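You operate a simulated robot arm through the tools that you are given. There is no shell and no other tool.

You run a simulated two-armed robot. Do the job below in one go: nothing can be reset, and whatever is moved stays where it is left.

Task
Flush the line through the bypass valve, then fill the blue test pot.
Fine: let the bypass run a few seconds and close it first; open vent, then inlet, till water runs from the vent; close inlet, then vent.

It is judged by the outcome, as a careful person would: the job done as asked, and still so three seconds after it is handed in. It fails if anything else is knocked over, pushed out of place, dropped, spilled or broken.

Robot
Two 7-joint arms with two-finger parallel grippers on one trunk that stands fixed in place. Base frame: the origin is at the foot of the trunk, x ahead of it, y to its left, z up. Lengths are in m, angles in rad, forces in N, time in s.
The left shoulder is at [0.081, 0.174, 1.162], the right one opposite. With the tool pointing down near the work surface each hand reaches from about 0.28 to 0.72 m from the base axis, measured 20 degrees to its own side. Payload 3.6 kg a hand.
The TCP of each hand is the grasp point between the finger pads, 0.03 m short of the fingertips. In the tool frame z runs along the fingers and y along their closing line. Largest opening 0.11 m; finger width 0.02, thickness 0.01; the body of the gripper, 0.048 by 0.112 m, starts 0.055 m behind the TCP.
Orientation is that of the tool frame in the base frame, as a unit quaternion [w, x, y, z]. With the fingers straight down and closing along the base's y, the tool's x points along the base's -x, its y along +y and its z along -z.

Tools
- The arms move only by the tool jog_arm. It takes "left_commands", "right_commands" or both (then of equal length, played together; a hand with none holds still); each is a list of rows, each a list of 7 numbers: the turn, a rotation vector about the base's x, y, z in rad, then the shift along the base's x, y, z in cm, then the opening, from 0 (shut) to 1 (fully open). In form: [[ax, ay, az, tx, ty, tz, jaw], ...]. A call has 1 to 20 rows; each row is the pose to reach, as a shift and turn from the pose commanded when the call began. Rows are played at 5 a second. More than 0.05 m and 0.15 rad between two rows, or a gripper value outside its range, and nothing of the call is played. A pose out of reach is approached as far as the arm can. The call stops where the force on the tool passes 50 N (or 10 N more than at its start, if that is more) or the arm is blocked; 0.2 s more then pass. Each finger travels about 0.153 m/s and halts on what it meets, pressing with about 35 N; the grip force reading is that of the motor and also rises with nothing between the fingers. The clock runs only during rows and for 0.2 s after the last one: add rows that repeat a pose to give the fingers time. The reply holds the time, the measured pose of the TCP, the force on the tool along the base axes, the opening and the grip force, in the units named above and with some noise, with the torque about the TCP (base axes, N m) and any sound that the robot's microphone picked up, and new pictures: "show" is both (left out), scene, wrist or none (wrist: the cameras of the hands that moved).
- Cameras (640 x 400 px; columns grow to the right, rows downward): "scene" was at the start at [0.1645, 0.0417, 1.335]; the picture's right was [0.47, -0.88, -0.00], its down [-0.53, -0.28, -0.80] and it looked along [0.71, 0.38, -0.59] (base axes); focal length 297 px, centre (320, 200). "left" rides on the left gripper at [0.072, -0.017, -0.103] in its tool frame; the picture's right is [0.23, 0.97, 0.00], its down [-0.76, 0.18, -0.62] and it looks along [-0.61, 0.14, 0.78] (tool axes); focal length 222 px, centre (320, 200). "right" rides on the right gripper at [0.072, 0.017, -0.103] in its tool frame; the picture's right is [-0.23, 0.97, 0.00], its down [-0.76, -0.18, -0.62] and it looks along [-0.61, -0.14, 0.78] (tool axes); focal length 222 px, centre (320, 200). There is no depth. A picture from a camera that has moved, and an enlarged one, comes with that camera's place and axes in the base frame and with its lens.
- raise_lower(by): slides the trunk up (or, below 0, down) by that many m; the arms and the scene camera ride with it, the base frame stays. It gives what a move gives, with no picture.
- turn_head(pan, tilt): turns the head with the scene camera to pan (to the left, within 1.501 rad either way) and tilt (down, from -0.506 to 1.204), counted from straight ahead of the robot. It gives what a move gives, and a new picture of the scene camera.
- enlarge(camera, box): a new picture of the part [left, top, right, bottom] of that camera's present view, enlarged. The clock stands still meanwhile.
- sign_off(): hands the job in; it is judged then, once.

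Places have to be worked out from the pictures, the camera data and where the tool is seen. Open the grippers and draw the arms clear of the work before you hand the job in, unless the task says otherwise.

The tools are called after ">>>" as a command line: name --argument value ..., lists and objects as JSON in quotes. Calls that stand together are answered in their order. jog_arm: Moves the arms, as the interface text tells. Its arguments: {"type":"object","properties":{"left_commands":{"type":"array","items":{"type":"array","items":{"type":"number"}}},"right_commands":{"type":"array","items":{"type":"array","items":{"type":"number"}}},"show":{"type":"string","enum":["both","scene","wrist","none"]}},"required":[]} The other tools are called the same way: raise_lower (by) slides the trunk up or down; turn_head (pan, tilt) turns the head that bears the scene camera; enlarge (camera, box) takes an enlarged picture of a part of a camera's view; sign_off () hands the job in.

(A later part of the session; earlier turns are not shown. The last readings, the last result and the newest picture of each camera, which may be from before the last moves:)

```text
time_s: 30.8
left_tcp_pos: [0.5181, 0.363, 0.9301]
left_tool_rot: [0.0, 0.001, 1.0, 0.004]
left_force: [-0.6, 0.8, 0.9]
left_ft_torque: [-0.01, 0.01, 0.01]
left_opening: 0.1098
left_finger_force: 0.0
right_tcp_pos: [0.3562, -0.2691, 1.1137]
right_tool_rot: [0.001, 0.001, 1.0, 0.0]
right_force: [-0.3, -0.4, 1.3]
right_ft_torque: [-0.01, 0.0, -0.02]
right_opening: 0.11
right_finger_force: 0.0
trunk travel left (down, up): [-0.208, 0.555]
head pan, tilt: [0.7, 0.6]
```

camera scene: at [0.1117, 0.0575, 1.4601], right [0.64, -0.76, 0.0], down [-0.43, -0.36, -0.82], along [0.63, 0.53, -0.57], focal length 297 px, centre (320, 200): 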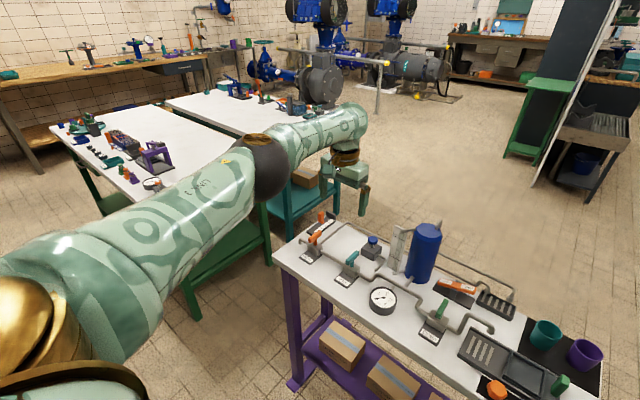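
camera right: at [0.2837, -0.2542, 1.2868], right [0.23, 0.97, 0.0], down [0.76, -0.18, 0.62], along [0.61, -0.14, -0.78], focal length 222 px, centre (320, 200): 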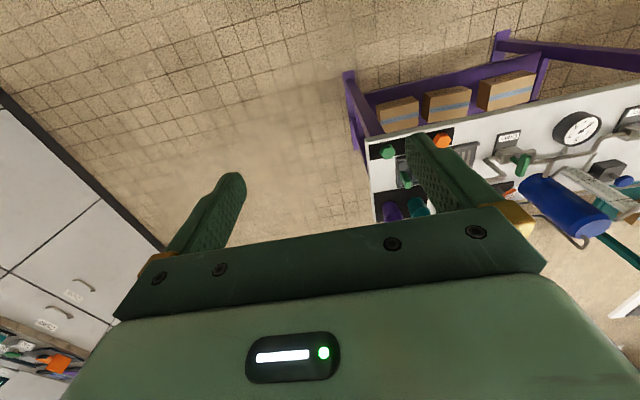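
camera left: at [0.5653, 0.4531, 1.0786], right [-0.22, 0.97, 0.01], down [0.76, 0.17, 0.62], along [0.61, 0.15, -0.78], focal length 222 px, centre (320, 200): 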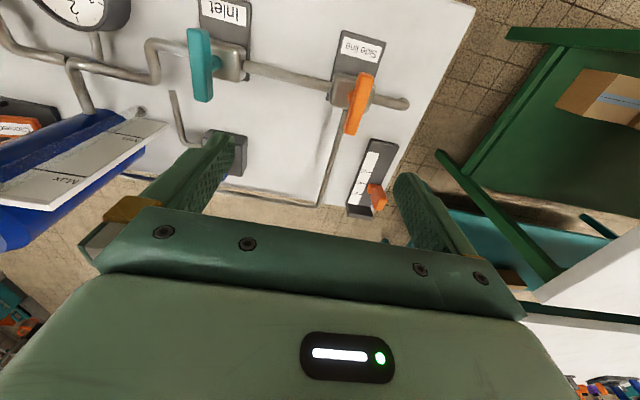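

All reachable now. I'll move the hand level towards the Side line valve, stopping a little short so I don't over-stretch, and look with the wrist camera.

>>> jog_arm --left_commands '[[0, 0, 0, 1.5, 2.6, 0, 1], [0, 0, 0, 3, 5.2, 0, 1], [0, 0, 0, 4.5, 7.8, 0, 1], [0, 0, 0, 6, 10.4, 0, 1], [0, 0, 0, 8, 13.4, 0, 1], [0, 0, 0, 8, 13.4, 0, 1]]' --show "both"

```text
time_s: 32.2
left_tcp_pos: [0.5988, 0.4974, 0.9291]
left_tool_rot: [0.0, 0.002, 1.0, 0.006]
left_force: [-0.1, -0.5, -0.1]
left_ft_torque: [0.0, -0.01, 0.01]
left_opening: 0.1102
left_finger_force: 0.0
right_tcp_pos: [0.3568, -0.2687, 1.1127]
right_tool_rot: [0.0, 0.0, 1.0, 0.0]
right_force: [-0.3, 0.4, 0.4]
right_ft_torque: [0.02, 0.01, 0.0]
right_opening: 0.11
right_finger_force: 0.1
trunk travel left (down, up): [-0.208, 0.555]
head pan, tilt: [0.7, 0.6]
camera scene: at [0.1891, 0.0574, 1.2659], right [0.64, -0.77, 0.0], down [-0.43, -0.36, -0.82], along [0.63, 0.53, -0.57], focal length 297 px, centre (320, 200)
camera left: at [0.5273, 0.4815, 1.032], right [-0.22, 0.97, 0.01], down [0.76, 0.17, 0.63], along [0.61, 0.15, -0.78], focal length 222 px, centre (320, 200)
```

scene: 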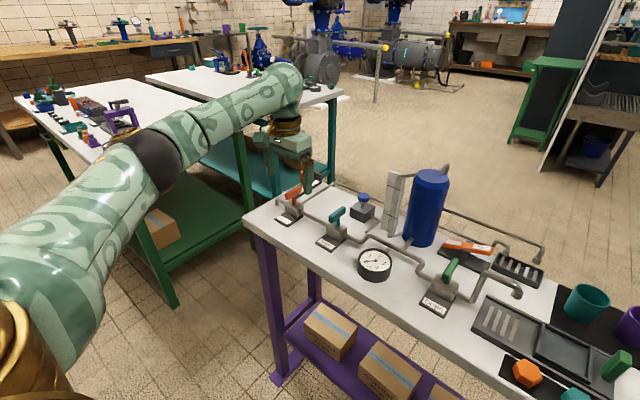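
left: 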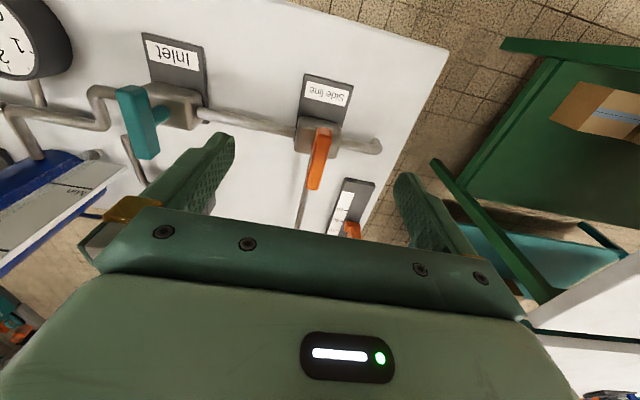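

The hand is reachable here, and the Side line lever sits between the fingers ahead. I'll enlarge both views for accurate placement.

>>> enlarge --camera "left" --box '[260, 60, 400, 240]'

>>> enlarge --camera "scene" --box '[240, 100, 420, 260]'

```text
2.22 times, centred on (330, 150) of left
camera zoom: at [0.5273, 0.4815, 1.032], right [-0.22, 0.97, 0.01], down [0.76, 0.17, 0.63], along [0.61, 0.15, -0.78], focal length 494 px, centre (298, 311)
```

zoom: 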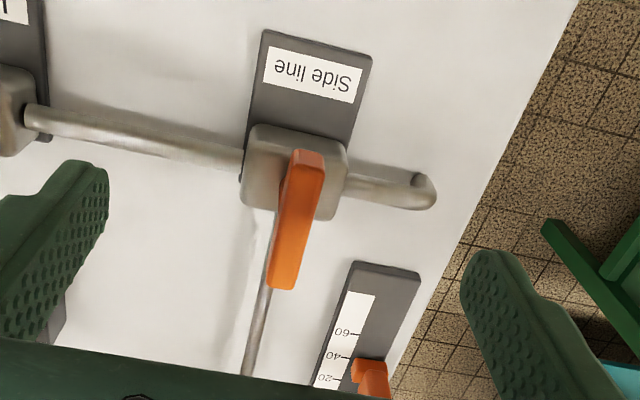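

```text
2.50 times, centred on (330, 180) of scene
camera zoom: at [0.1891, 0.0574, 1.2659], right [0.64, -0.77, 0.0], down [-0.43, -0.36, -0.82], along [0.63, 0.53, -0.57], focal length 743 px, centre (295, 250)
```

zoom: 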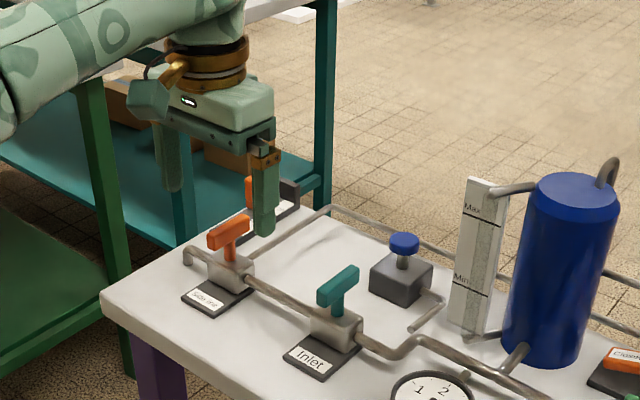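

I put the Side line bar's top centre at (0.619, 0.504, 0.866), lying along x. To stay inside reach I'll tip the fingers about 0.18 rad outward, hover over it with the jaws partly closed, and check.

>>> jog_arm --left_commands '[[0, -0.06, 0, 0.5, 0.2, 0, 0.8], [0, -0.12, 0, 1.2, 0.4, 0, 0.6], [0, -0.18, 0, 2, 0.6, 0, 0.45], [0, -0.18, 0, 2, 0.6, -2, 0.45], [0, -0.18, 0, 2, 0.6, -2, 0.45]]' --show "both"

```text
time_s: 33.4
left_tcp_pos: [0.6192, 0.5025, 0.9103]
left_tool_rot: [0.09, 0.001, 0.996, 0.004]
left_force: [-0.5, 0.1, 0.0]
left_ft_torque: [0.0, 0.0, 0.0]
left_opening: 0.0495
left_finger_force: 0.1
right_tcp_pos: [0.3557, -0.2697, 1.115]
right_tool_rot: [0.0, 0.0, 1.0, -0.001]
right_force: [0.6, -0.4, 0.3]
right_ft_torque: [0.04, -0.01, 0.01]
right_opening: 0.1101
right_finger_force: 0.1
trunk travel left (down, up): [-0.208, 0.555]
head pan, tilt: [0.7, 0.6]
camera scene: at [0.1892, 0.0573, 1.2659], right [0.64, -0.77, 0.0], down [-0.43, -0.36, -0.82], along [0.63, 0.53, -0.57], focal length 297 px, centre (320, 200)
camera left: at [0.5293, 0.487, 0.9979], right [-0.22, 0.97, -0.03], down [0.64, 0.17, 0.75], along [0.74, 0.15, -0.66], focal length 222 px, centre (320, 200)
```

scene: 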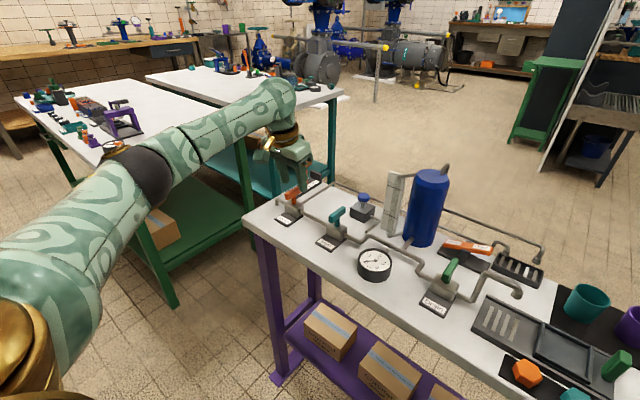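
left: 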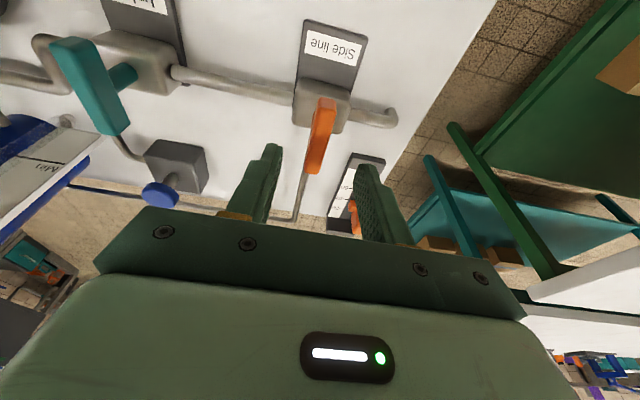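

The bar lies centred between the fingers. I'll descend so the TCP is just above the bar's mid-height, watching the force.

>>> jog_arm --left_commands '[[0, 0, 0, 0, 0.1, -1.3, 0.45], [0, 0, 0, 0, 0.1, -2.6, 0.45], [0, 0, 0, 0, 0.1, -3.8, 0.45], [0, 0, 0, 0, 0.1, -3.8, 0.45]]' --show "both"

>>> enlarge --camera "scene" --box '[250, 120, 370, 260]'

>>> enlarge --camera "left" --box '[230, 60, 410, 240]'

```text
time_s: 34.4
left_tcp_pos: [0.6198, 0.5046, 0.8705]
left_tool_rot: [0.091, 0.001, 0.996, 0.004]
left_force: [-0.6, 0.0, -0.4]
left_ft_torque: [-0.01, 0.01, 0.01]
left_opening: 0.0495
left_finger_force: 0.0
right_tcp_pos: [0.357, -0.2695, 1.1136]
right_tool_rot: [-0.001, 0.0, 1.0, 0.0]
right_force: [0.1, -1.3, -0.5]
right_ft_torque: [-0.01, 0.01, -0.01]
right_opening: 0.1101
right_finger_force: 0.0
trunk travel left (down, up): [-0.208, 0.555]
head pan, tilt: [0.7, 0.6]
camera scene: at [0.1894, 0.0574, 1.2659], right [0.64, -0.77, 0.0], down [-0.43, -0.36, -0.82], along [0.63, 0.53, -0.57], focal length 297 px, centre (320, 200)
camera left: at [0.5297, 0.4883, 0.959], right [-0.22, 0.97, -0.03], down [0.64, 0.17, 0.75], along [0.74, 0.15, -0.66], focal length 222 px, centre (320, 200)
```

scene: 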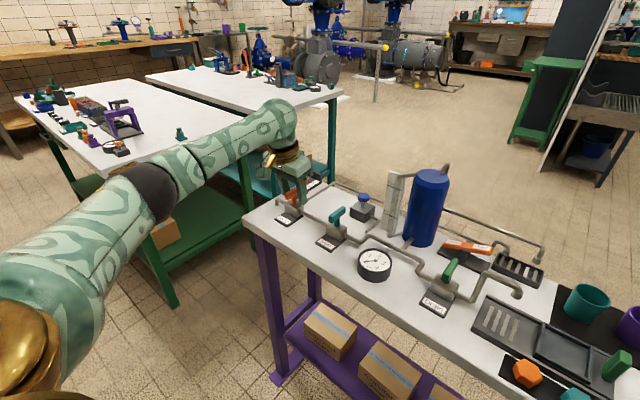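
left: 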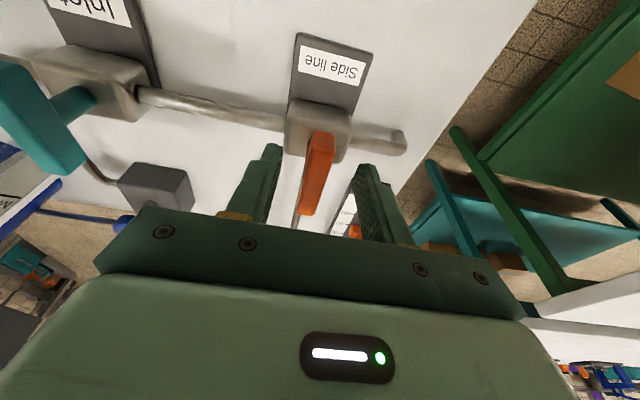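

```text
2.86 times, centred on (310, 190) of scene
camera zoom: at [0.1894, 0.0574, 1.2659], right [0.64, -0.77, 0.0], down [-0.43, -0.36, -0.82], along [0.63, 0.53, -0.57], focal length 849 px, centre (349, 229)
```

zoom: 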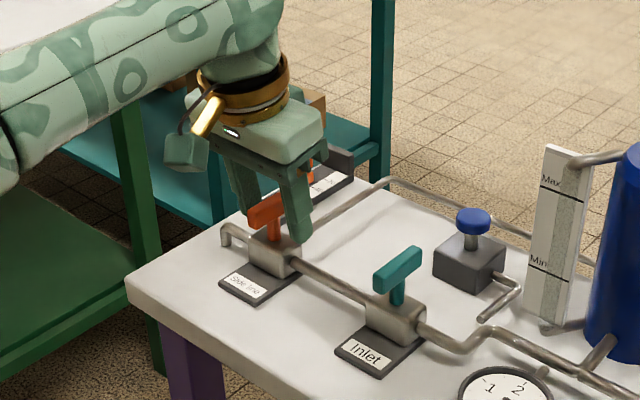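

```text
2.22 times, centred on (320, 150) of left
camera zoom: at [0.5297, 0.4883, 0.959], right [-0.22, 0.97, -0.03], down [0.64, 0.17, 0.75], along [0.74, 0.15, -0.66], focal length 494 px, centre (320, 311)
```

zoom: 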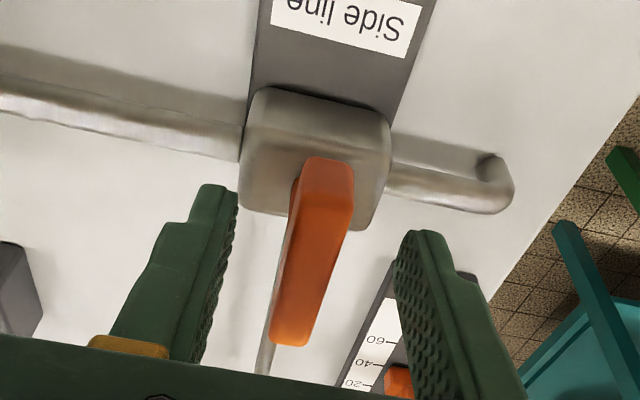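

The fingers straddle the bar cleanly with no contact force. I'll close on it and check the grip.

>>> jog_arm --left_commands '[[0, 0, 0, 0, 0, 0, 0.2], [0, 0, 0, 0, 0, 0, 0.1], [0, 0, 0, 0, 0, 0, 0.0], [0, 0, 0, 0, 0, 0, 0.0]]' --show "wrist"

```text
time_s: 35.4
left_tcp_pos: [0.621, 0.5008, 0.8714]
left_tool_rot: [0.091, 0.002, 0.996, 0.002]
left_force: [0.0, -30.4, -11.1]
left_ft_torque: [-0.93, -1.45, 0.42]
left_opening: 0.012
left_finger_force: 45.4
right_tcp_pos: [0.3565, -0.2715, 1.1132]
right_tool_rot: [0.0, -0.001, 1.0, 0.001]
right_force: [0.8, -0.3, -0.1]
right_ft_torque: [-0.03, -0.02, 0.0]
right_opening: 0.1101
right_finger_force: 0.0
trunk travel left (down, up): [-0.208, 0.555]
head pan, tilt: [0.7, 0.6]
camera left: at [0.5309, 0.4843, 0.9592], right [-0.22, 0.97, -0.04], down [0.64, 0.17, 0.75], along [0.74, 0.14, -0.66], focal length 222 px, centre (320, 200)
```

left: 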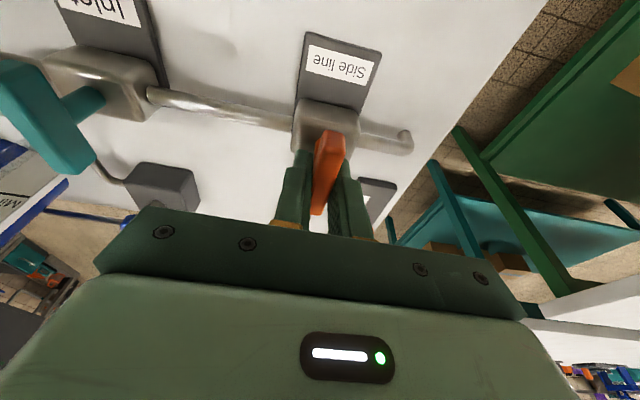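

The grip holds the 12 mm bar, but the sideways load of -30 N shows that the hand sits a few millimetres too far left. I'll shift it 0.45 cm to the right to relax that.

>>> jog_arm --left_commands '[[0, 0, 0, 0, -0.25, 0, 0.0], [0, 0, 0, 0, -0.45, 0.05, 0.0], [0, 0, 0, 0, -0.45, 0.05, 0.0]]' --show "none"

```text
time_s: 36.2
left_tcp_pos: [0.6207, 0.5006, 0.8703]
left_tool_rot: [0.09, 0.001, 0.996, 0.004]
left_force: [11.3, -13.3, -6.1]
left_ft_torque: [-1.26, -0.73, 0.07]
left_opening: 0.0117
left_finger_force: 45.0
right_tcp_pos: [0.3591, -0.2701, 1.1123]
right_tool_rot: [-0.001, 0.0, 1.0, 0.0]
right_force: [-0.2, 0.1, 0.1]
right_ft_torque: [-0.02, -0.03, 0.01]
right_opening: 0.1099
right_finger_force: 0.0
trunk travel left (down, up): [-0.208, 0.555]
head pan, tilt: [0.7, 0.6]
```

The load has eased. I'll now try a small counter-clockwise turn of the bar and read the torque to see if the valve moves that way.

>>> jog_arm --left_commands '[[0, 0, 0.08, 0, -0.1, 0, 0.0], [0, 0, 0.16, 0, -0.1, 0, 0.0], [0, 0, 0.24, -0.05, -0.05, 0, 0.0], [0, 0, 0.3, -0.1, 0, 0, 0.0], [0, 0, 0.3, -0.1, 0, 0, 0.0]]' --show "wrist"

```text
time_s: 37.4
left_tcp_pos: [0.6195, 0.5011, 0.872]
left_tool_rot: [0.089, -0.149, 0.985, 0.019]
left_force: [23.8, 7.1, 6.8]
left_ft_torque: [-1.04, -0.17, 0.02]
left_opening: 0.012
left_finger_force: 44.9
right_tcp_pos: [0.3591, -0.2696, 1.1137]
right_tool_rot: [-0.002, 0.0, 1.0, 0.0]
right_force: [-1.3, 0.4, -0.3]
right_ft_torque: [-0.01, -0.01, 0.01]
right_opening: 0.1105
right_finger_force: 0.1
trunk travel left (down, up): [-0.208, 0.555]
head pan, tilt: [0.7, 0.6]
camera left: at [0.5401, 0.4592, 0.9592], right [-0.5, 0.86, -0.03], down [0.56, 0.35, 0.75], along [0.66, 0.36, -0.66], focal length 222 px, centre (320, 200)
```

left: 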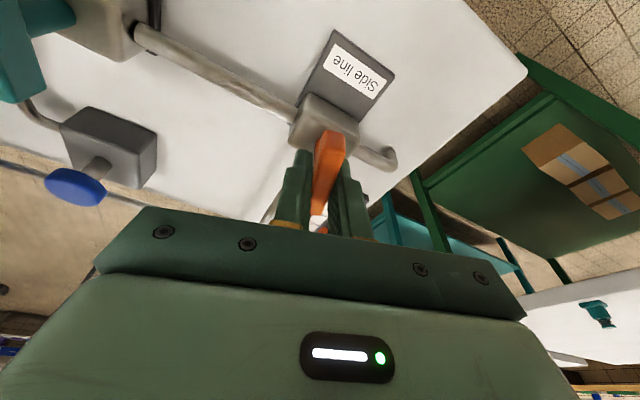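

The valve turns freely counter-clockwise: the bar follows and the twist torque is near zero. I'll continue, easing the sideways load.

>>> jog_arm --left_commands '[[0, 0, 0.12, 0.15, -0.05, 0, 0.0], [0, 0, 0.24, 0.15, -0.05, 0, 0.0], [0, 0, 0.36, 0.15, 0, 0, 0.0], [0, 0, 0.48, 0.1, 0, 0, 0.0], [0, 0, 0.6, 0.1, 0, 0, 0.0], [0, 0, 0.6, 0.1, 0, 0, 0.0]]' --show "both"

```text
time_s: 38.8
left_tcp_pos: [0.6201, 0.5044, 0.8716]
left_tool_rot: [0.08, -0.434, 0.896, 0.045]
left_force: [9.7, 33.3, 16.9]
left_ft_torque: [-0.97, -0.6, -0.04]
left_opening: 0.012
left_finger_force: 45.2
right_tcp_pos: [0.3552, -0.2662, 1.1141]
right_tool_rot: [0.0, 0.001, 1.0, -0.001]
right_force: [-1.8, -0.5, 0.6]
right_ft_torque: [-0.01, 0.03, 0.06]
right_opening: 0.1099
right_finger_force: 0.1
trunk travel left (down, up): [-0.208, 0.555]
head pan, tilt: [0.7, 0.6]
camera scene: at [0.1887, 0.0608, 1.2659], right [0.65, -0.76, 0.0], down [-0.43, -0.37, -0.82], along [0.63, 0.53, -0.57], focal length 297 px, centre (320, 200)
camera left: at [0.5771, 0.4238, 0.959], right [-0.9, 0.43, -0.03], down [0.26, 0.6, 0.75], along [0.34, 0.67, -0.66], focal length 222 px, centre (320, 200)
```

scene: 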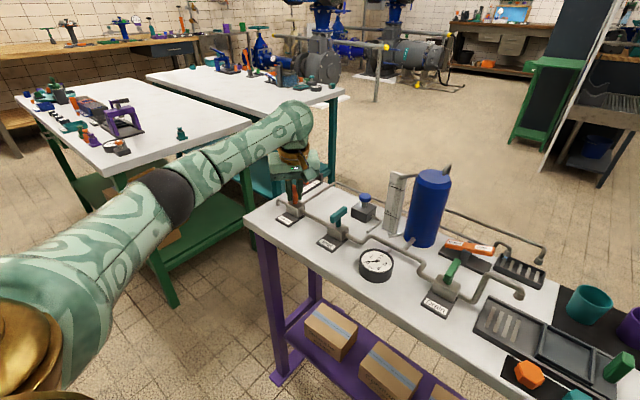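
left: 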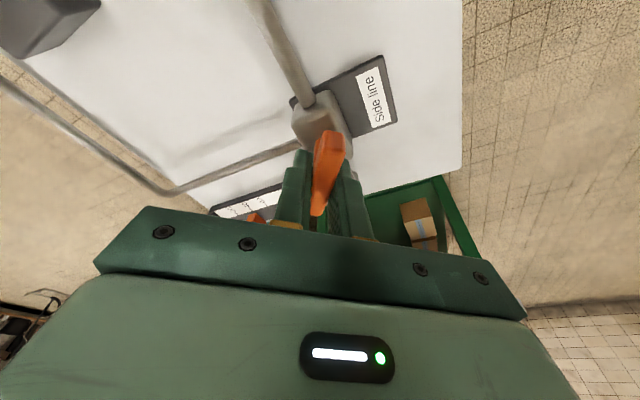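

The bar has turned about 50° with the hand. A 33 N side load shows that the grip sits about 6 mm off the stem axis, so I'll follow that arc while finishing the quarter turn.

>>> jog_arm --left_commands '[[0, 0, 0, 0.05, 0.3, 0, 0.0], [0, 0, 0.12, 0, 0.35, 0, 0.0], [0, 0, 0.24, -0.1, 0.4, 0, 0.0], [0, 0, 0.36, -0.15, 0.4, 0, 0.0], [0, 0, 0.36, -0.15, 0.4, 0, 0.0]]' --show "scene"

```text
time_s: 40.0
left_tcp_pos: [0.6171, 0.5048, 0.8706]
left_tool_rot: [0.07, -0.587, 0.805, 0.058]
left_force: [-0.1, 18.2, 8.4]
left_ft_torque: [0.75, -1.29, -0.02]
left_opening: 0.012
left_finger_force: 45.0
right_tcp_pos: [0.3558, -0.2676, 1.1142]
right_tool_rot: [0.0, 0.001, 1.0, -0.002]
right_force: [-0.4, 0.2, -0.5]
right_ft_torque: [0.01, 0.0, -0.02]
right_opening: 0.11
right_finger_force: 0.1
trunk travel left (down, up): [-0.208, 0.555]
head pan, tilt: [0.7, 0.6]
camera scene: at [0.1883, 0.0588, 1.2659], right [0.64, -0.77, 0.0], down [-0.43, -0.36, -0.82], along [0.63, 0.53, -0.57], focal length 297 px, centre (320, 200)
```

scene: 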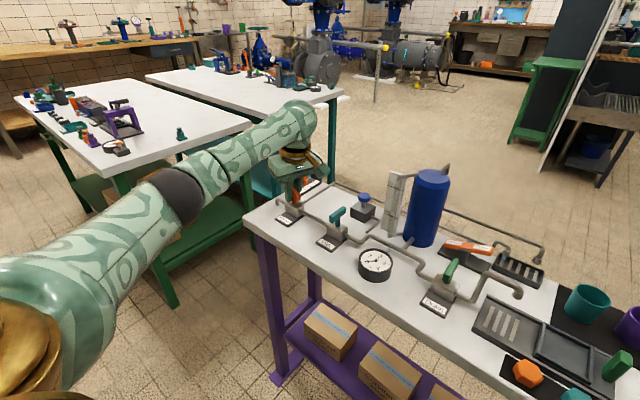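

Forces are low, with the bar at about 72°. I'll look at the side-line outlet over the grate, then finish the turn.

>>> enlarge --camera "scene" --box '[430, 210, 560, 310]'

>>> jog_arm --left_commands '[[0, 0, 0.1, -0.05, 0.15, 0, 0.0], [0, 0, 0.2, -0.1, 0.15, 0, 0.0], [0, 0, 0.3, -0.15, 0.15, 0, 0.0], [0, 0, 0.3, -0.15, 0.15, 0, 0.0]]' --show "scene"

>>> enlarge --camera "scene" --box '[430, 210, 560, 310]'

```text
4.00 times, centred on (495, 260) of scene
camera zoom: at [0.1883, 0.0588, 1.2659], right [0.64, -0.77, 0.0], down [-0.43, -0.36, -0.82], along [0.63, 0.53, -0.57], focal length 1189 px, centre (-380, -40)
```

zoom: 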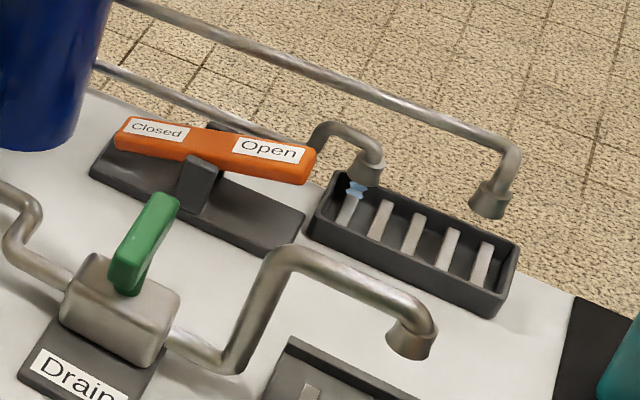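

```text
time_s: 41.0
left_tcp_pos: [0.6149, 0.5048, 0.8707]
left_tool_rot: [0.06, -0.701, 0.708, 0.066]
left_force: [-9.3, 5.1, -0.9]
left_ft_torque: [1.04, -0.93, -0.06]
left_opening: 0.012
left_finger_force: 45.3
right_tcp_pos: [0.3544, -0.2693, 1.1144]
right_tool_rot: [0.0, 0.0, 1.0, 0.001]
right_force: [-0.1, 0.2, 0.1]
right_ft_torque: [0.02, 0.02, 0.04]
right_opening: 0.1099
right_finger_force: 0.0
trunk travel left (down, up): [-0.208, 0.555]
head pan, tilt: [0.7, 0.6]
camera scene: at [0.1881, 0.0578, 1.2659], right [0.64, -0.77, 0.0], down [-0.43, -0.36, -0.83], along [0.63, 0.53, -0.56], focal length 297 px, centre (320, 200)
```

scene: 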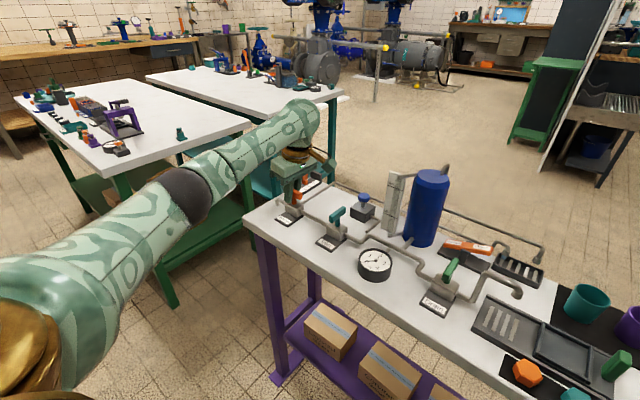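

```text
4.00 times, centred on (495, 260) of scene
camera zoom: at [0.1881, 0.0578, 1.2659], right [0.64, -0.77, 0.0], down [-0.43, -0.36, -0.83], along [0.63, 0.53, -0.56], focal length 1189 px, centre (-380, -40)
```

zoom: 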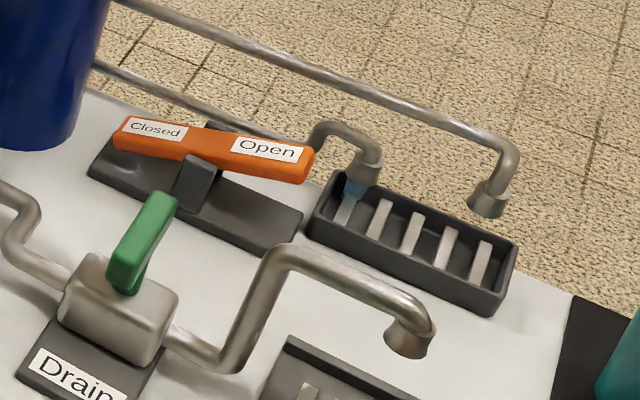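

Water is running from the side-line outlet into the grate, which confirms that the side line is the bypass. I'll hold here a few seconds to flush.

>>> jog_arm --left_commands '[[0, 0, 0, 0, 0, 0, 0], [0, 0, 0, 0, 0, 0, 0], [0, 0, 0, 0, 0, 0, 0], [0, 0, 0, 0, 0, 0, 0], [0, 0, 0, 0, 0, 0, 0], [0, 0, 0, 0, 0, 0, 0], [0, 0, 0, 0, 0, 0, 0], [0, 0, 0, 0, 0, 0, 0], [0, 0, 0, 0, 0, 0, 0], [0, 0, 0, 0, 0, 0, 0], [0, 0, 0, 0, 0, 0, 0], [0, 0, 0, 0, 0, 0, 0], [0, 0, 0, 0, 0, 0, 0], [0, 0, 0, 0, 0, 0, 0], [0, 0, 0, 0, 0, 0, 0], [0, 0, 0, 0, 0, 0, 0], [0, 0, 0, 0, 0, 0, 0], [0, 0, 0, 0, 0, 0, 0], [0, 0, 0, 0, 0, 0, 0], [0, 0, 0, 0, 0, 0, 0]]' --show "scene"

>>> enlarge --camera "scene" --box '[430, 210, 560, 310]'

```text
time_s: 45.2
left_tcp_pos: [0.6158, 0.506, 0.8704]
left_tool_rot: [0.06, -0.7, 0.708, 0.068]
left_force: [-25.1, -11.7, -20.1]
left_ft_torque: [-0.4, -0.77, -0.14]
left_opening: 0.0119
left_finger_force: 45.2
right_tcp_pos: [0.3556, -0.2687, 1.1123]
right_tool_rot: [0.0, 0.0, 1.0, 0.0]
right_force: [-0.3, -0.2, 0.1]
right_ft_torque: [0.03, 0.02, -0.05]
right_opening: 0.1103
right_finger_force: 0.0
trunk travel left (down, up): [-0.208, 0.555]
head pan, tilt: [0.7, 0.6]
camera scene: at [0.1883, 0.0577, 1.2659], right [0.64, -0.77, 0.0], down [-0.43, -0.36, -0.83], along [0.63, 0.53, -0.56], focal length 297 px, centre (320, 200)
```

scene: 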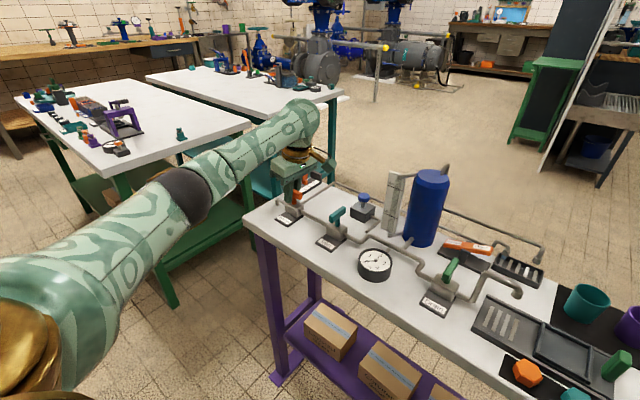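

```text
4.00 times, centred on (495, 260) of scene
camera zoom: at [0.1883, 0.0577, 1.2659], right [0.64, -0.77, 0.0], down [-0.43, -0.36, -0.83], along [0.63, 0.53, -0.56], focal length 1189 px, centre (-380, -40)
```

zoom: 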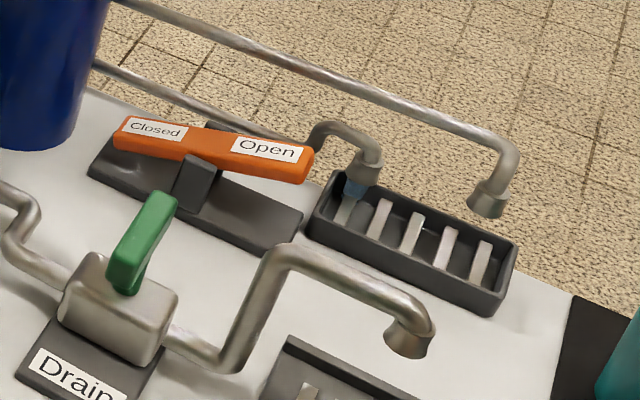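

The bypass has run for about 5 s. I'll now turn the lever back clockwise to its closed position along the same arc.

>>> jog_arm --left_commands '[[0, 0, -0.05, -0.1, 0, 0.05, 0], [0, 0, -0.17, -0.08, -0.02, 0.05, 0], [0, 0, -0.3, -0.02, -0.06, 0.05, 0], [0, 0, -0.43, 0.05, -0.1, 0, 0], [0, 0, -0.56, 0.14, -0.14, 0, 0], [0, 0, -0.69, 0.2, -0.18, 0, 0], [0, 0, -0.82, 0.26, -0.22, 0, 0], [0, 0, -0.82, 0.26, -0.22, 0, 0]]' --show "none"

```text
time_s: 47.0
left_tcp_pos: [0.6196, 0.5035, 0.8717]
left_tool_rot: [0.083, -0.358, 0.929, 0.037]
left_force: [-4.6, -2.6, -10.2]
left_ft_torque: [-1.03, -0.44, -0.04]
left_opening: 0.0122
left_finger_force: 45.6
right_tcp_pos: [0.3572, -0.269, 1.1154]
right_tool_rot: [0.0, 0.0, 1.0, 0.0]
right_force: [0.8, -0.8, 0.5]
right_ft_torque: [-0.03, -0.03, -0.01]
right_opening: 0.1099
right_finger_force: 0.1
trunk travel left (down, up): [-0.208, 0.555]
head pan, tilt: [0.7, 0.6]
```

Forces are small and the yaw is now about 0.74 rad. I'll finish the turn back to the original angle, plus a little to seat it.

>>> jog_arm --left_commands '[[0, 0, -0.12, 0.05, -0.06, 0, 0], [0, 0, -0.24, 0.09, -0.12, 0, 0], [0, 0, -0.36, 0.12, -0.18, 0, 0], [0, 0, -0.48, 0.14, -0.24, 0, 0], [0, 0, -0.6, 0.15, -0.31, 0, 0], [0, 0, -0.7, 0.15, -0.36, 0, 0], [0, 0, -0.77, 0.15, -0.4, 0, 0], [0, 0, -0.77, 0.15, -0.4, 0, 0]]' --show "both"

>>> enlarge --camera "scene" --box '[430, 210, 560, 310]'

>>> enlarge --camera "left" --box '[230, 60, 410, 240]'

```text
time_s: 48.8
left_tcp_pos: [0.6213, 0.4999, 0.8704]
left_tool_rot: [0.09, 0.016, 0.996, 0.003]
left_force: [1.4, -0.6, -4.1]
left_ft_torque: [-0.98, -0.22, 0.95]
left_opening: 0.0125
left_finger_force: 45.2
right_tcp_pos: [0.3574, -0.2701, 1.1124]
right_tool_rot: [-0.001, -0.001, 1.0, 0.0]
right_force: [-0.3, -0.7, -0.7]
right_ft_torque: [0.01, 0.0, 0.0]
right_opening: 0.1101
right_finger_force: 0.0
trunk travel left (down, up): [-0.208, 0.555]
head pan, tilt: [0.7, 0.6]
camera scene: at [0.19, 0.0579, 1.2657], right [0.64, -0.77, 0.0], down [-0.43, -0.36, -0.82], along [0.63, 0.53, -0.57], focal length 297 px, centre (320, 200)
camera left: at [0.5306, 0.4863, 0.9593], right [-0.19, 0.98, -0.03], down [0.64, 0.15, 0.75], along [0.74, 0.12, -0.66], focal length 222 px, centre (320, 200)
```

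scene: 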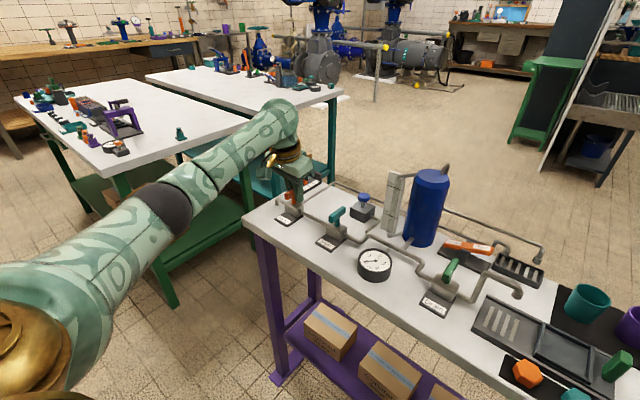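
left: 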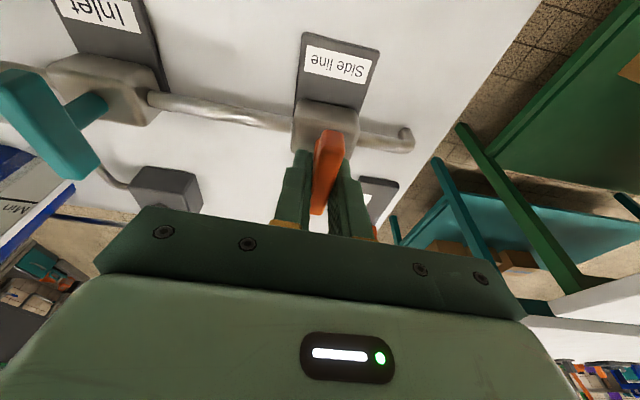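

```text
4.00 times, centred on (495, 260) of scene
camera zoom: at [0.19, 0.0579, 1.2657], right [0.64, -0.77, 0.0], down [-0.43, -0.36, -0.82], along [0.63, 0.53, -0.57], focal length 1189 px, centre (-380, -40)
```

zoom: 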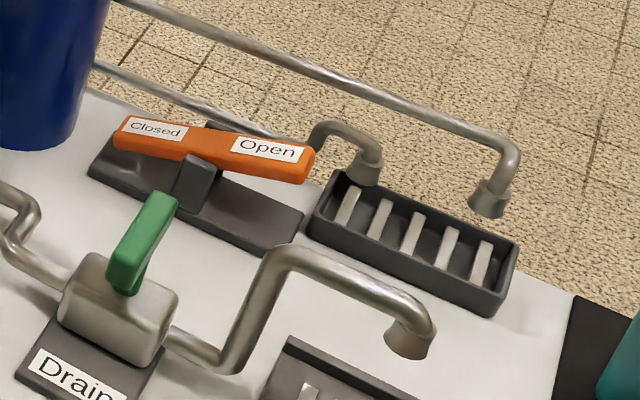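

```text
2.22 times, centred on (320, 150) of left
camera zoom: at [0.5306, 0.4863, 0.9593], right [-0.19, 0.98, -0.03], down [0.64, 0.15, 0.75], along [0.74, 0.12, -0.66], focal length 494 px, centre (320, 311)
```

zoom: 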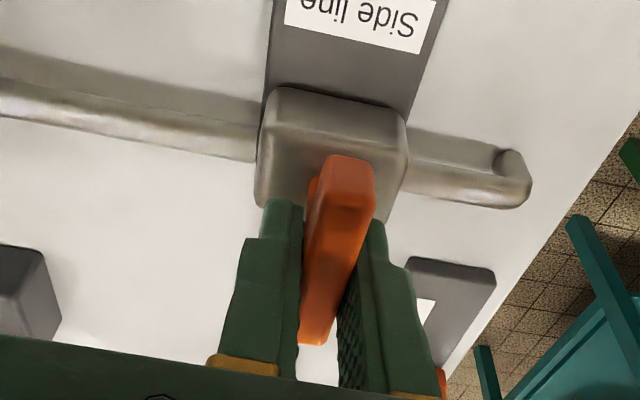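

Water has stopped and the torque shows the lever against its closed stop. I'll open the jaws and lift straight off.

>>> jog_arm --left_commands '[[0, 0, 0, 0, 0, 0, 0.2], [0, 0, 0, 0, 0, 0, 0.45], [0, 0, 0, 0, 0, 0, 0.45], [0, 0, 0, -0.3, 0, 2.5, 0.45], [0, 0, 0, -1, 0, 6, 0.45], [0, 0, 0, -2, -1, 9, 0.45]]' --show "both"

>>> enlarge --camera "scene" --box '[240, 150, 400, 270]'

```text
time_s: 50.2
left_tcp_pos: [0.6017, 0.4884, 0.9621]
left_tool_rot: [0.09, 0.017, 0.996, 0.003]
left_force: [-0.4, -0.9, -0.1]
left_ft_torque: [-0.02, 0.01, -0.03]
left_opening: 0.0495
left_finger_force: 0.1
right_tcp_pos: [0.3558, -0.2687, 1.1131]
right_tool_rot: [0.0, 0.001, 1.0, 0.0]
right_force: [0.0, -0.2, -0.6]
right_ft_torque: [0.01, 0.0, -0.03]
right_opening: 0.1099
right_finger_force: 0.0
trunk travel left (down, up): [-0.208, 0.555]
head pan, tilt: [0.7, 0.6]
camera scene: at [0.1889, 0.0571, 1.266], right [0.64, -0.77, 0.0], down [-0.43, -0.36, -0.83], along [0.63, 0.53, -0.56], focal length 297 px, centre (320, 200)
camera left: at [0.511, 0.4754, 1.05], right [-0.19, 0.98, -0.03], down [0.64, 0.15, 0.75], along [0.74, 0.12, -0.66], focal length 222 px, centre (320, 200)
```

scene: 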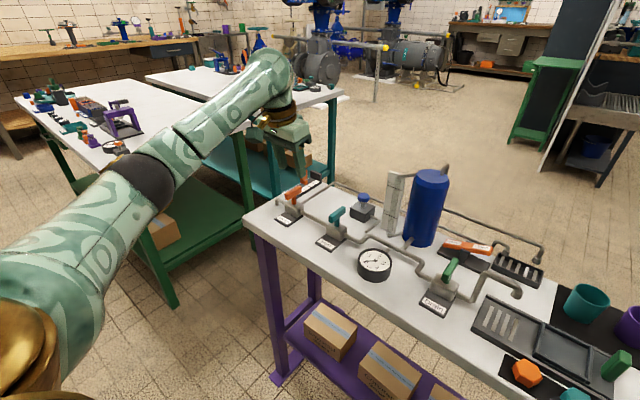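
left: 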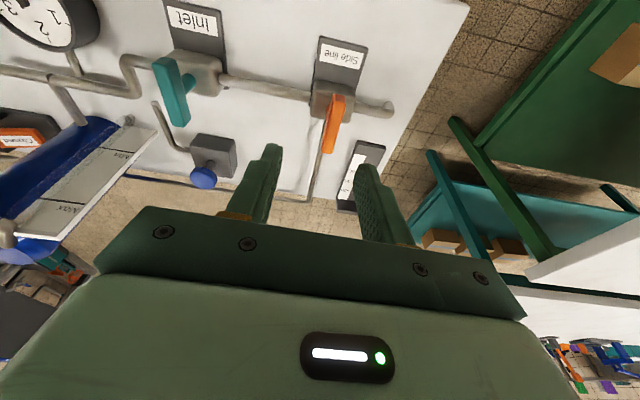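

```text
3.33 times, centred on (320, 210) of scene
camera zoom: at [0.1889, 0.0571, 1.266], right [0.64, -0.77, 0.0], down [-0.43, -0.36, -0.83], along [0.63, 0.53, -0.56], focal length 991 px, centre (320, 167)
```

zoom: 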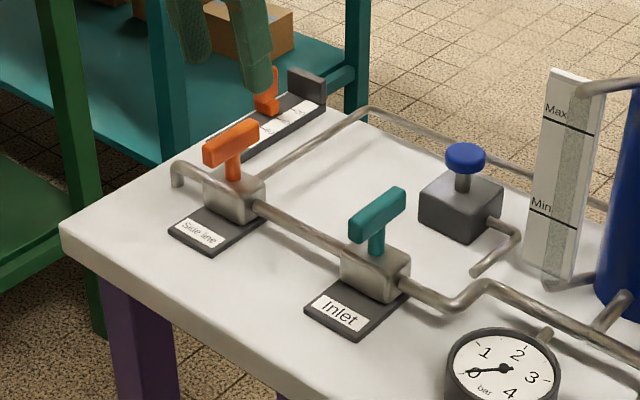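

The Side line lever stands closed as it began. Next is the vent rocker: I'll carry the hand back from the bench and across to the right, in front of the pot, with the jaws shut.

>>> jog_arm --left_commands '[[0, 0, 0, -1.5, -4, 0.5, 0.3], [0, 0, 0, -3, -8, 1, 0.1], [0, 0, 0, -4, -12, 1.5, 0], [0, 0, 0, -5, -16, 2, 0], [0, 0, 0, -5, -20.5, 2, 0], [0, 0, 0, -5, -25, 2, 0], [0, 0, 0, -5, -29.5, 2, 0], [0, 0, 0, -5, -34, 2, 0], [0, 0, 0, -4, -38.5, 2, 0], [0, 0, 0, -4, -38.5, 2, 0]]' --show "wrist"

>>> turn_head --pan 0.2 --tilt 0.65

```text
time_s: 52.4
left_tcp_pos: [0.5596, 0.1052, 0.982]
left_tool_rot: [0.09, 0.015, 0.996, 0.003]
left_force: [0.0, 0.4, 0.6]
left_ft_torque: [-0.05, 0.03, 0.0]
left_opening: 0.0
left_finger_force: 35.0
right_tcp_pos: [0.3569, -0.2692, 1.1138]
right_tool_rot: [0.0, 0.0, 1.0, 0.0]
right_force: [0.0, -0.4, -0.9]
right_ft_torque: [-0.03, -0.03, -0.02]
right_opening: 0.1098
right_finger_force: 0.1
trunk travel left (down, up): [-0.208, 0.555]
head pan, tilt: [0.7, 0.6]
camera left: at [0.4692, 0.0918, 1.0702], right [-0.19, 0.98, -0.03], down [0.64, 0.15, 0.75], along [0.74, 0.13, -0.66], focal length 222 px, centre (320, 200)
```

left: 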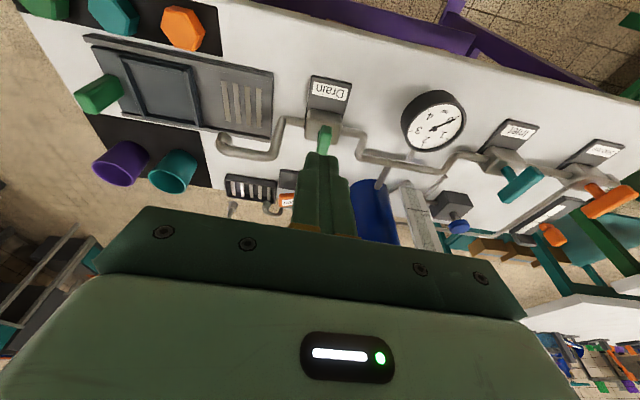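

```text
time_s: 53.4
left_tcp_pos: [0.5592, 0.1047, 0.9816]
left_tool_rot: [0.09, 0.015, 0.996, 0.004]
left_force: [0.5, 0.7, 0.0]
left_ft_torque: [-0.01, 0.02, 0.0]
left_opening: 0.0
left_finger_force: 35.1
right_tcp_pos: [0.3569, -0.2698, 1.1111]
right_tool_rot: [-0.001, 0.0, 1.0, 0.0]
right_force: [0.0, 0.0, 0.0]
right_ft_torque: [-0.01, 0.02, -0.01]
right_opening: 0.11
right_finger_force: 0.0
trunk travel left (down, up): [-0.208, 0.555]
head pan, tilt: [0.201, 0.649]
camera scene: at [0.2069, 0.0177, 1.2616], right [0.2, -0.98, 0.0], down [-0.59, -0.12, -0.8], along [0.78, 0.16, -0.6], focal length 297 px, centre (320, 200)
```

scene: 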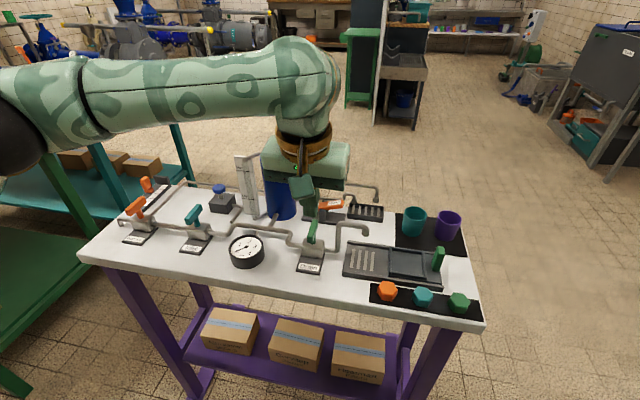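

The hand hovers in front of the rocker. I'll zoom in on it from both cameras to fix its place.

>>> enlarge --camera "scene" --box '[270, 170, 410, 270]'

>>> enlarge --camera "left" --box '[210, 110, 370, 240]'

```text
4.00 times, centred on (340, 220) of scene
camera zoom: at [0.2069, 0.0177, 1.2616], right [0.2, -0.98, 0.0], down [-0.59, -0.12, -0.8], along [0.78, 0.16, -0.6], focal length 1189 px, centre (240, 120)
```

zoom: 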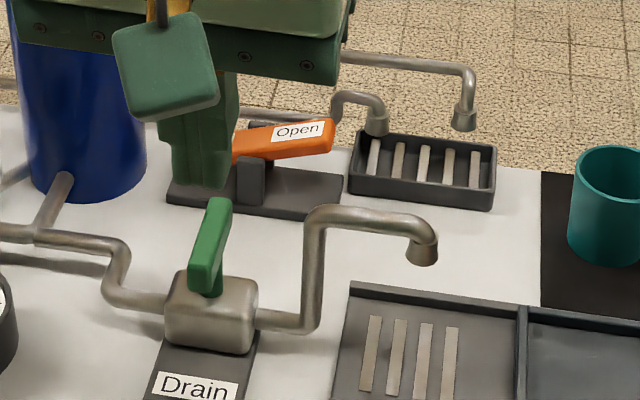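

```text
3.08 times, centred on (290, 175) of left
camera zoom: at [0.4694, 0.0914, 1.07], right [-0.19, 0.98, -0.03], down [0.64, 0.15, 0.75], along [0.74, 0.12, -0.66], focal length 684 px, centre (412, 277)
```

zoom: 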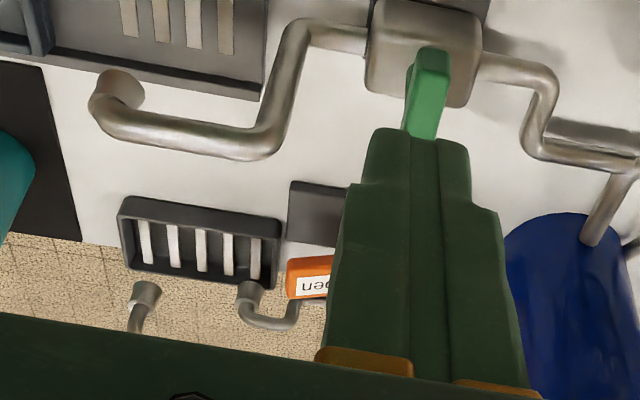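

I put the rocker's "Open" tip at (0.7225, 0.072, 0.857), standing up. I'll bring the closed fingertips over (0.722, 0.083), about 2 cm above it, with a bit more outward tilt for reach.

>>> jog_arm --left_commands '[[0, -0.04, 0, 4, -0.6, 0, 0], [0, -0.08, 0, 8, -1.2, 0, 0], [0, -0.12, 0, 12, -1.8, -1, 0], [0, -0.12, 0, 15.4, -2.2, -3, 0], [0, -0.12, 0, 15.4, -2.2, -6, 0], [0, -0.12, 0, 15.4, -2.2, -6, 0]]' --show "both"

>>> enlarge --camera "scene" --box '[270, 150, 410, 270]'

>>> enlarge --camera "left" --box '[240, 100, 400, 240]'

```text
time_s: 54.8
left_tcp_pos: [0.7129, 0.0816, 0.9205]
left_tool_rot: [0.149, 0.017, 0.989, 0.004]
left_force: [-0.4, -0.4, 0.0]
left_ft_torque: [-0.01, -0.01, 0.01]
left_opening: 0.0
left_finger_force: 35.5
right_tcp_pos: [0.356, -0.2691, 1.114]
right_tool_rot: [0.0, 0.0, 1.0, 0.001]
right_force: [0.4, -0.6, 0.3]
right_ft_torque: [0.0, -0.02, 0.05]
right_opening: 0.1101
right_finger_force: 0.0
trunk travel left (down, up): [-0.208, 0.555]
head pan, tilt: [0.201, 0.649]
camera scene: at [0.2068, 0.0173, 1.2616], right [0.2, -0.98, 0.0], down [-0.59, -0.12, -0.8], along [0.78, 0.16, -0.6], focal length 297 px, centre (320, 200)
camera left: at [0.6134, 0.0677, 0.9978], right [-0.19, 0.98, -0.05], down [0.55, 0.15, 0.82], along [0.82, 0.12, -0.57], focal length 222 px, centre (320, 200)
```

scene: 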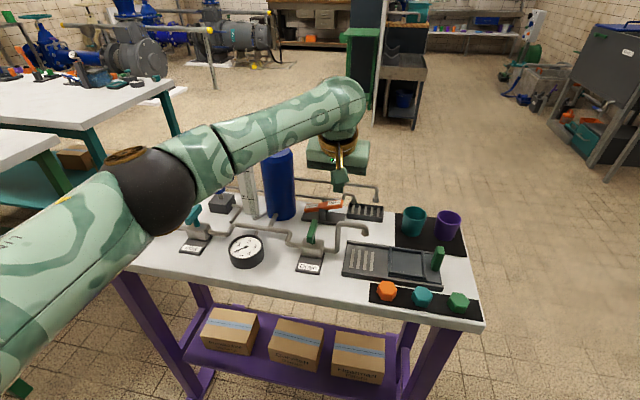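
left: 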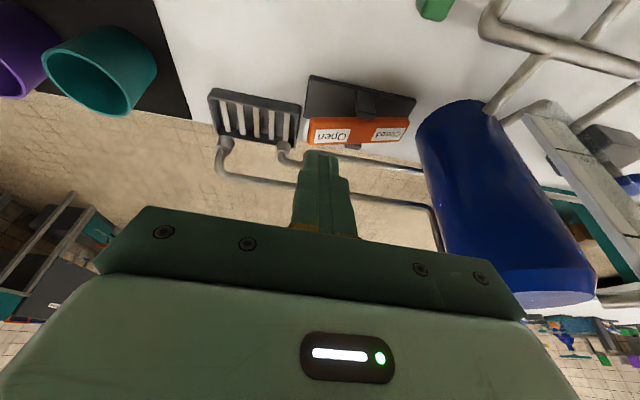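

```text
3.33 times, centred on (340, 210) of scene
camera zoom: at [0.2068, 0.0173, 1.2616], right [0.2, -0.98, 0.0], down [-0.59, -0.12, -0.8], along [0.78, 0.16, -0.6], focal length 991 px, centre (253, 167)
```

zoom: 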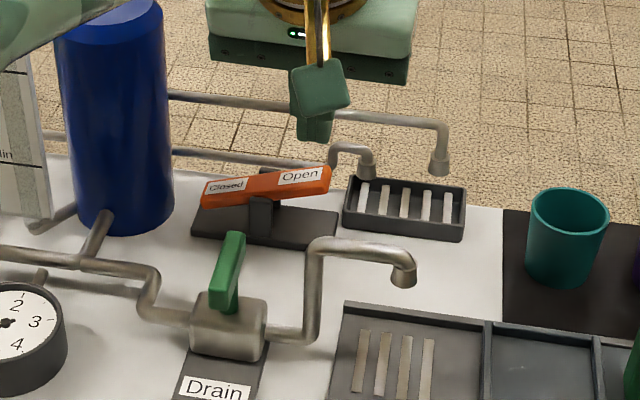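

```text
2.86 times, centred on (320, 170) of left
camera zoom: at [0.6134, 0.0677, 0.9978], right [-0.19, 0.98, -0.05], down [0.55, 0.15, 0.82], along [0.82, 0.12, -0.57], focal length 635 px, centre (320, 286)
```

zoom: 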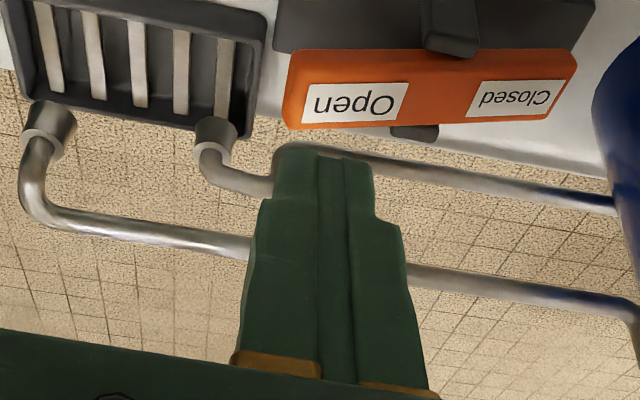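

The fingertips are lined up over the "Open" label, whose centre I put at (0.724, 0.09, 0.86), about 3 cm above it. I'll press down gradually to flip the rocker.

>>> jog_arm --left_commands '[[0, 0, 0, 0.1, 0.1, -1.5, 0], [0, 0, 0, 0.1, 0.1, -2.8, 0], [0, 0, 0, 0.1, 0.1, -3.5, 0], [0, 0, 0, 0.1, 0.1, -4.2, 0], [0, 0, 0, 0.1, 0.1, -4.8, 0], [0, 0, 0, 0.1, 0.1, -5.2, 0]]' --show "both"

>>> enlarge --camera "scene" --box '[270, 150, 410, 270]'

```text
time_s: 56.2
left_tcp_pos: [0.7147, 0.0811, 0.8698]
left_tool_rot: [0.149, 0.017, 0.989, 0.003]
left_force: [-0.6, -1.5, 2.6]
left_ft_torque: [-0.01, 0.01, -0.02]
left_opening: 0.0
left_finger_force: 35.1
right_tcp_pos: [0.3561, -0.27, 1.1131]
right_tool_rot: [-0.001, 0.0, 1.0, 0.0]
right_force: [0.1, 0.1, 0.6]
right_ft_torque: [0.01, 0.0, 0.01]
right_opening: 0.1097
right_finger_force: 0.1
trunk travel left (down, up): [-0.208, 0.555]
head pan, tilt: [0.201, 0.649]
camera scene: at [0.2066, 0.0173, 1.2616], right [0.2, -0.98, 0.0], down [-0.59, -0.12, -0.8], along [0.78, 0.16, -0.6], focal length 297 px, centre (320, 200)
camera left: at [0.6154, 0.0689, 0.9463], right [-0.19, 0.98, -0.05], down [0.55, 0.15, 0.82], along [0.82, 0.12, -0.56], focal length 222 px, centre (320, 200)
```

scene: 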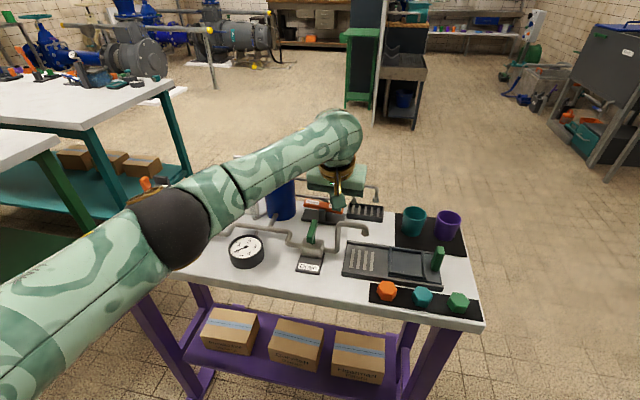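
left: 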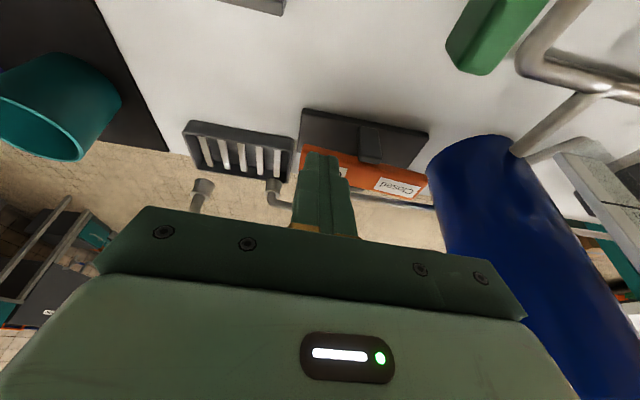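

```text
3.33 times, centred on (340, 210) of scene
camera zoom: at [0.2066, 0.0173, 1.2616], right [0.2, -0.98, 0.0], down [-0.59, -0.12, -0.8], along [0.78, 0.16, -0.6], focal length 991 px, centre (253, 167)
```

zoom: 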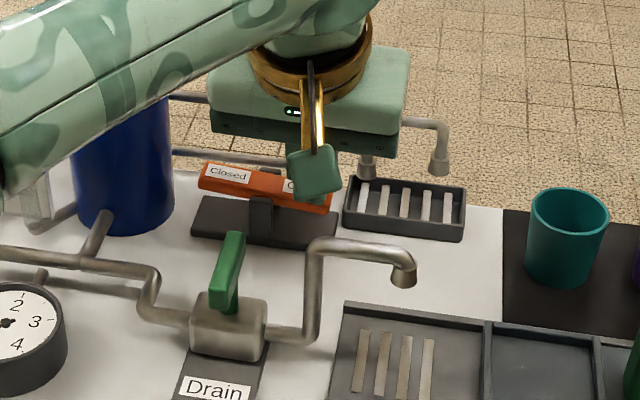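

The rocker has swung: its "Open" end is now down and its "Closed" end up. I'll press a little further to make sure it's fully against its stop, then lift.

>>> jog_arm --left_commands '[[0, 0, 0, 0, 0, -0.3, 0], [0, 0, 0, 0, 0, -0.6, 0], [0, 0, 0, 0, 0, -0.9, 0]]' --show "none"

```text
time_s: 57.0
left_tcp_pos: [0.7159, 0.0827, 0.8639]
left_tool_rot: [0.153, 0.015, 0.988, 0.004]
left_force: [3.2, 0.2, 20.1]
left_ft_torque: [0.17, -0.21, 0.01]
left_opening: 0.0001
left_finger_force: 35.2
right_tcp_pos: [0.3538, -0.2695, 1.1145]
right_tool_rot: [0.001, 0.0, 1.0, 0.0]
right_force: [-0.4, 0.5, 0.6]
right_ft_torque: [-0.01, -0.01, -0.01]
right_opening: 0.1099
right_finger_force: 0.0
trunk travel left (down, up): [-0.208, 0.555]
head pan, tilt: [0.201, 0.649]
```

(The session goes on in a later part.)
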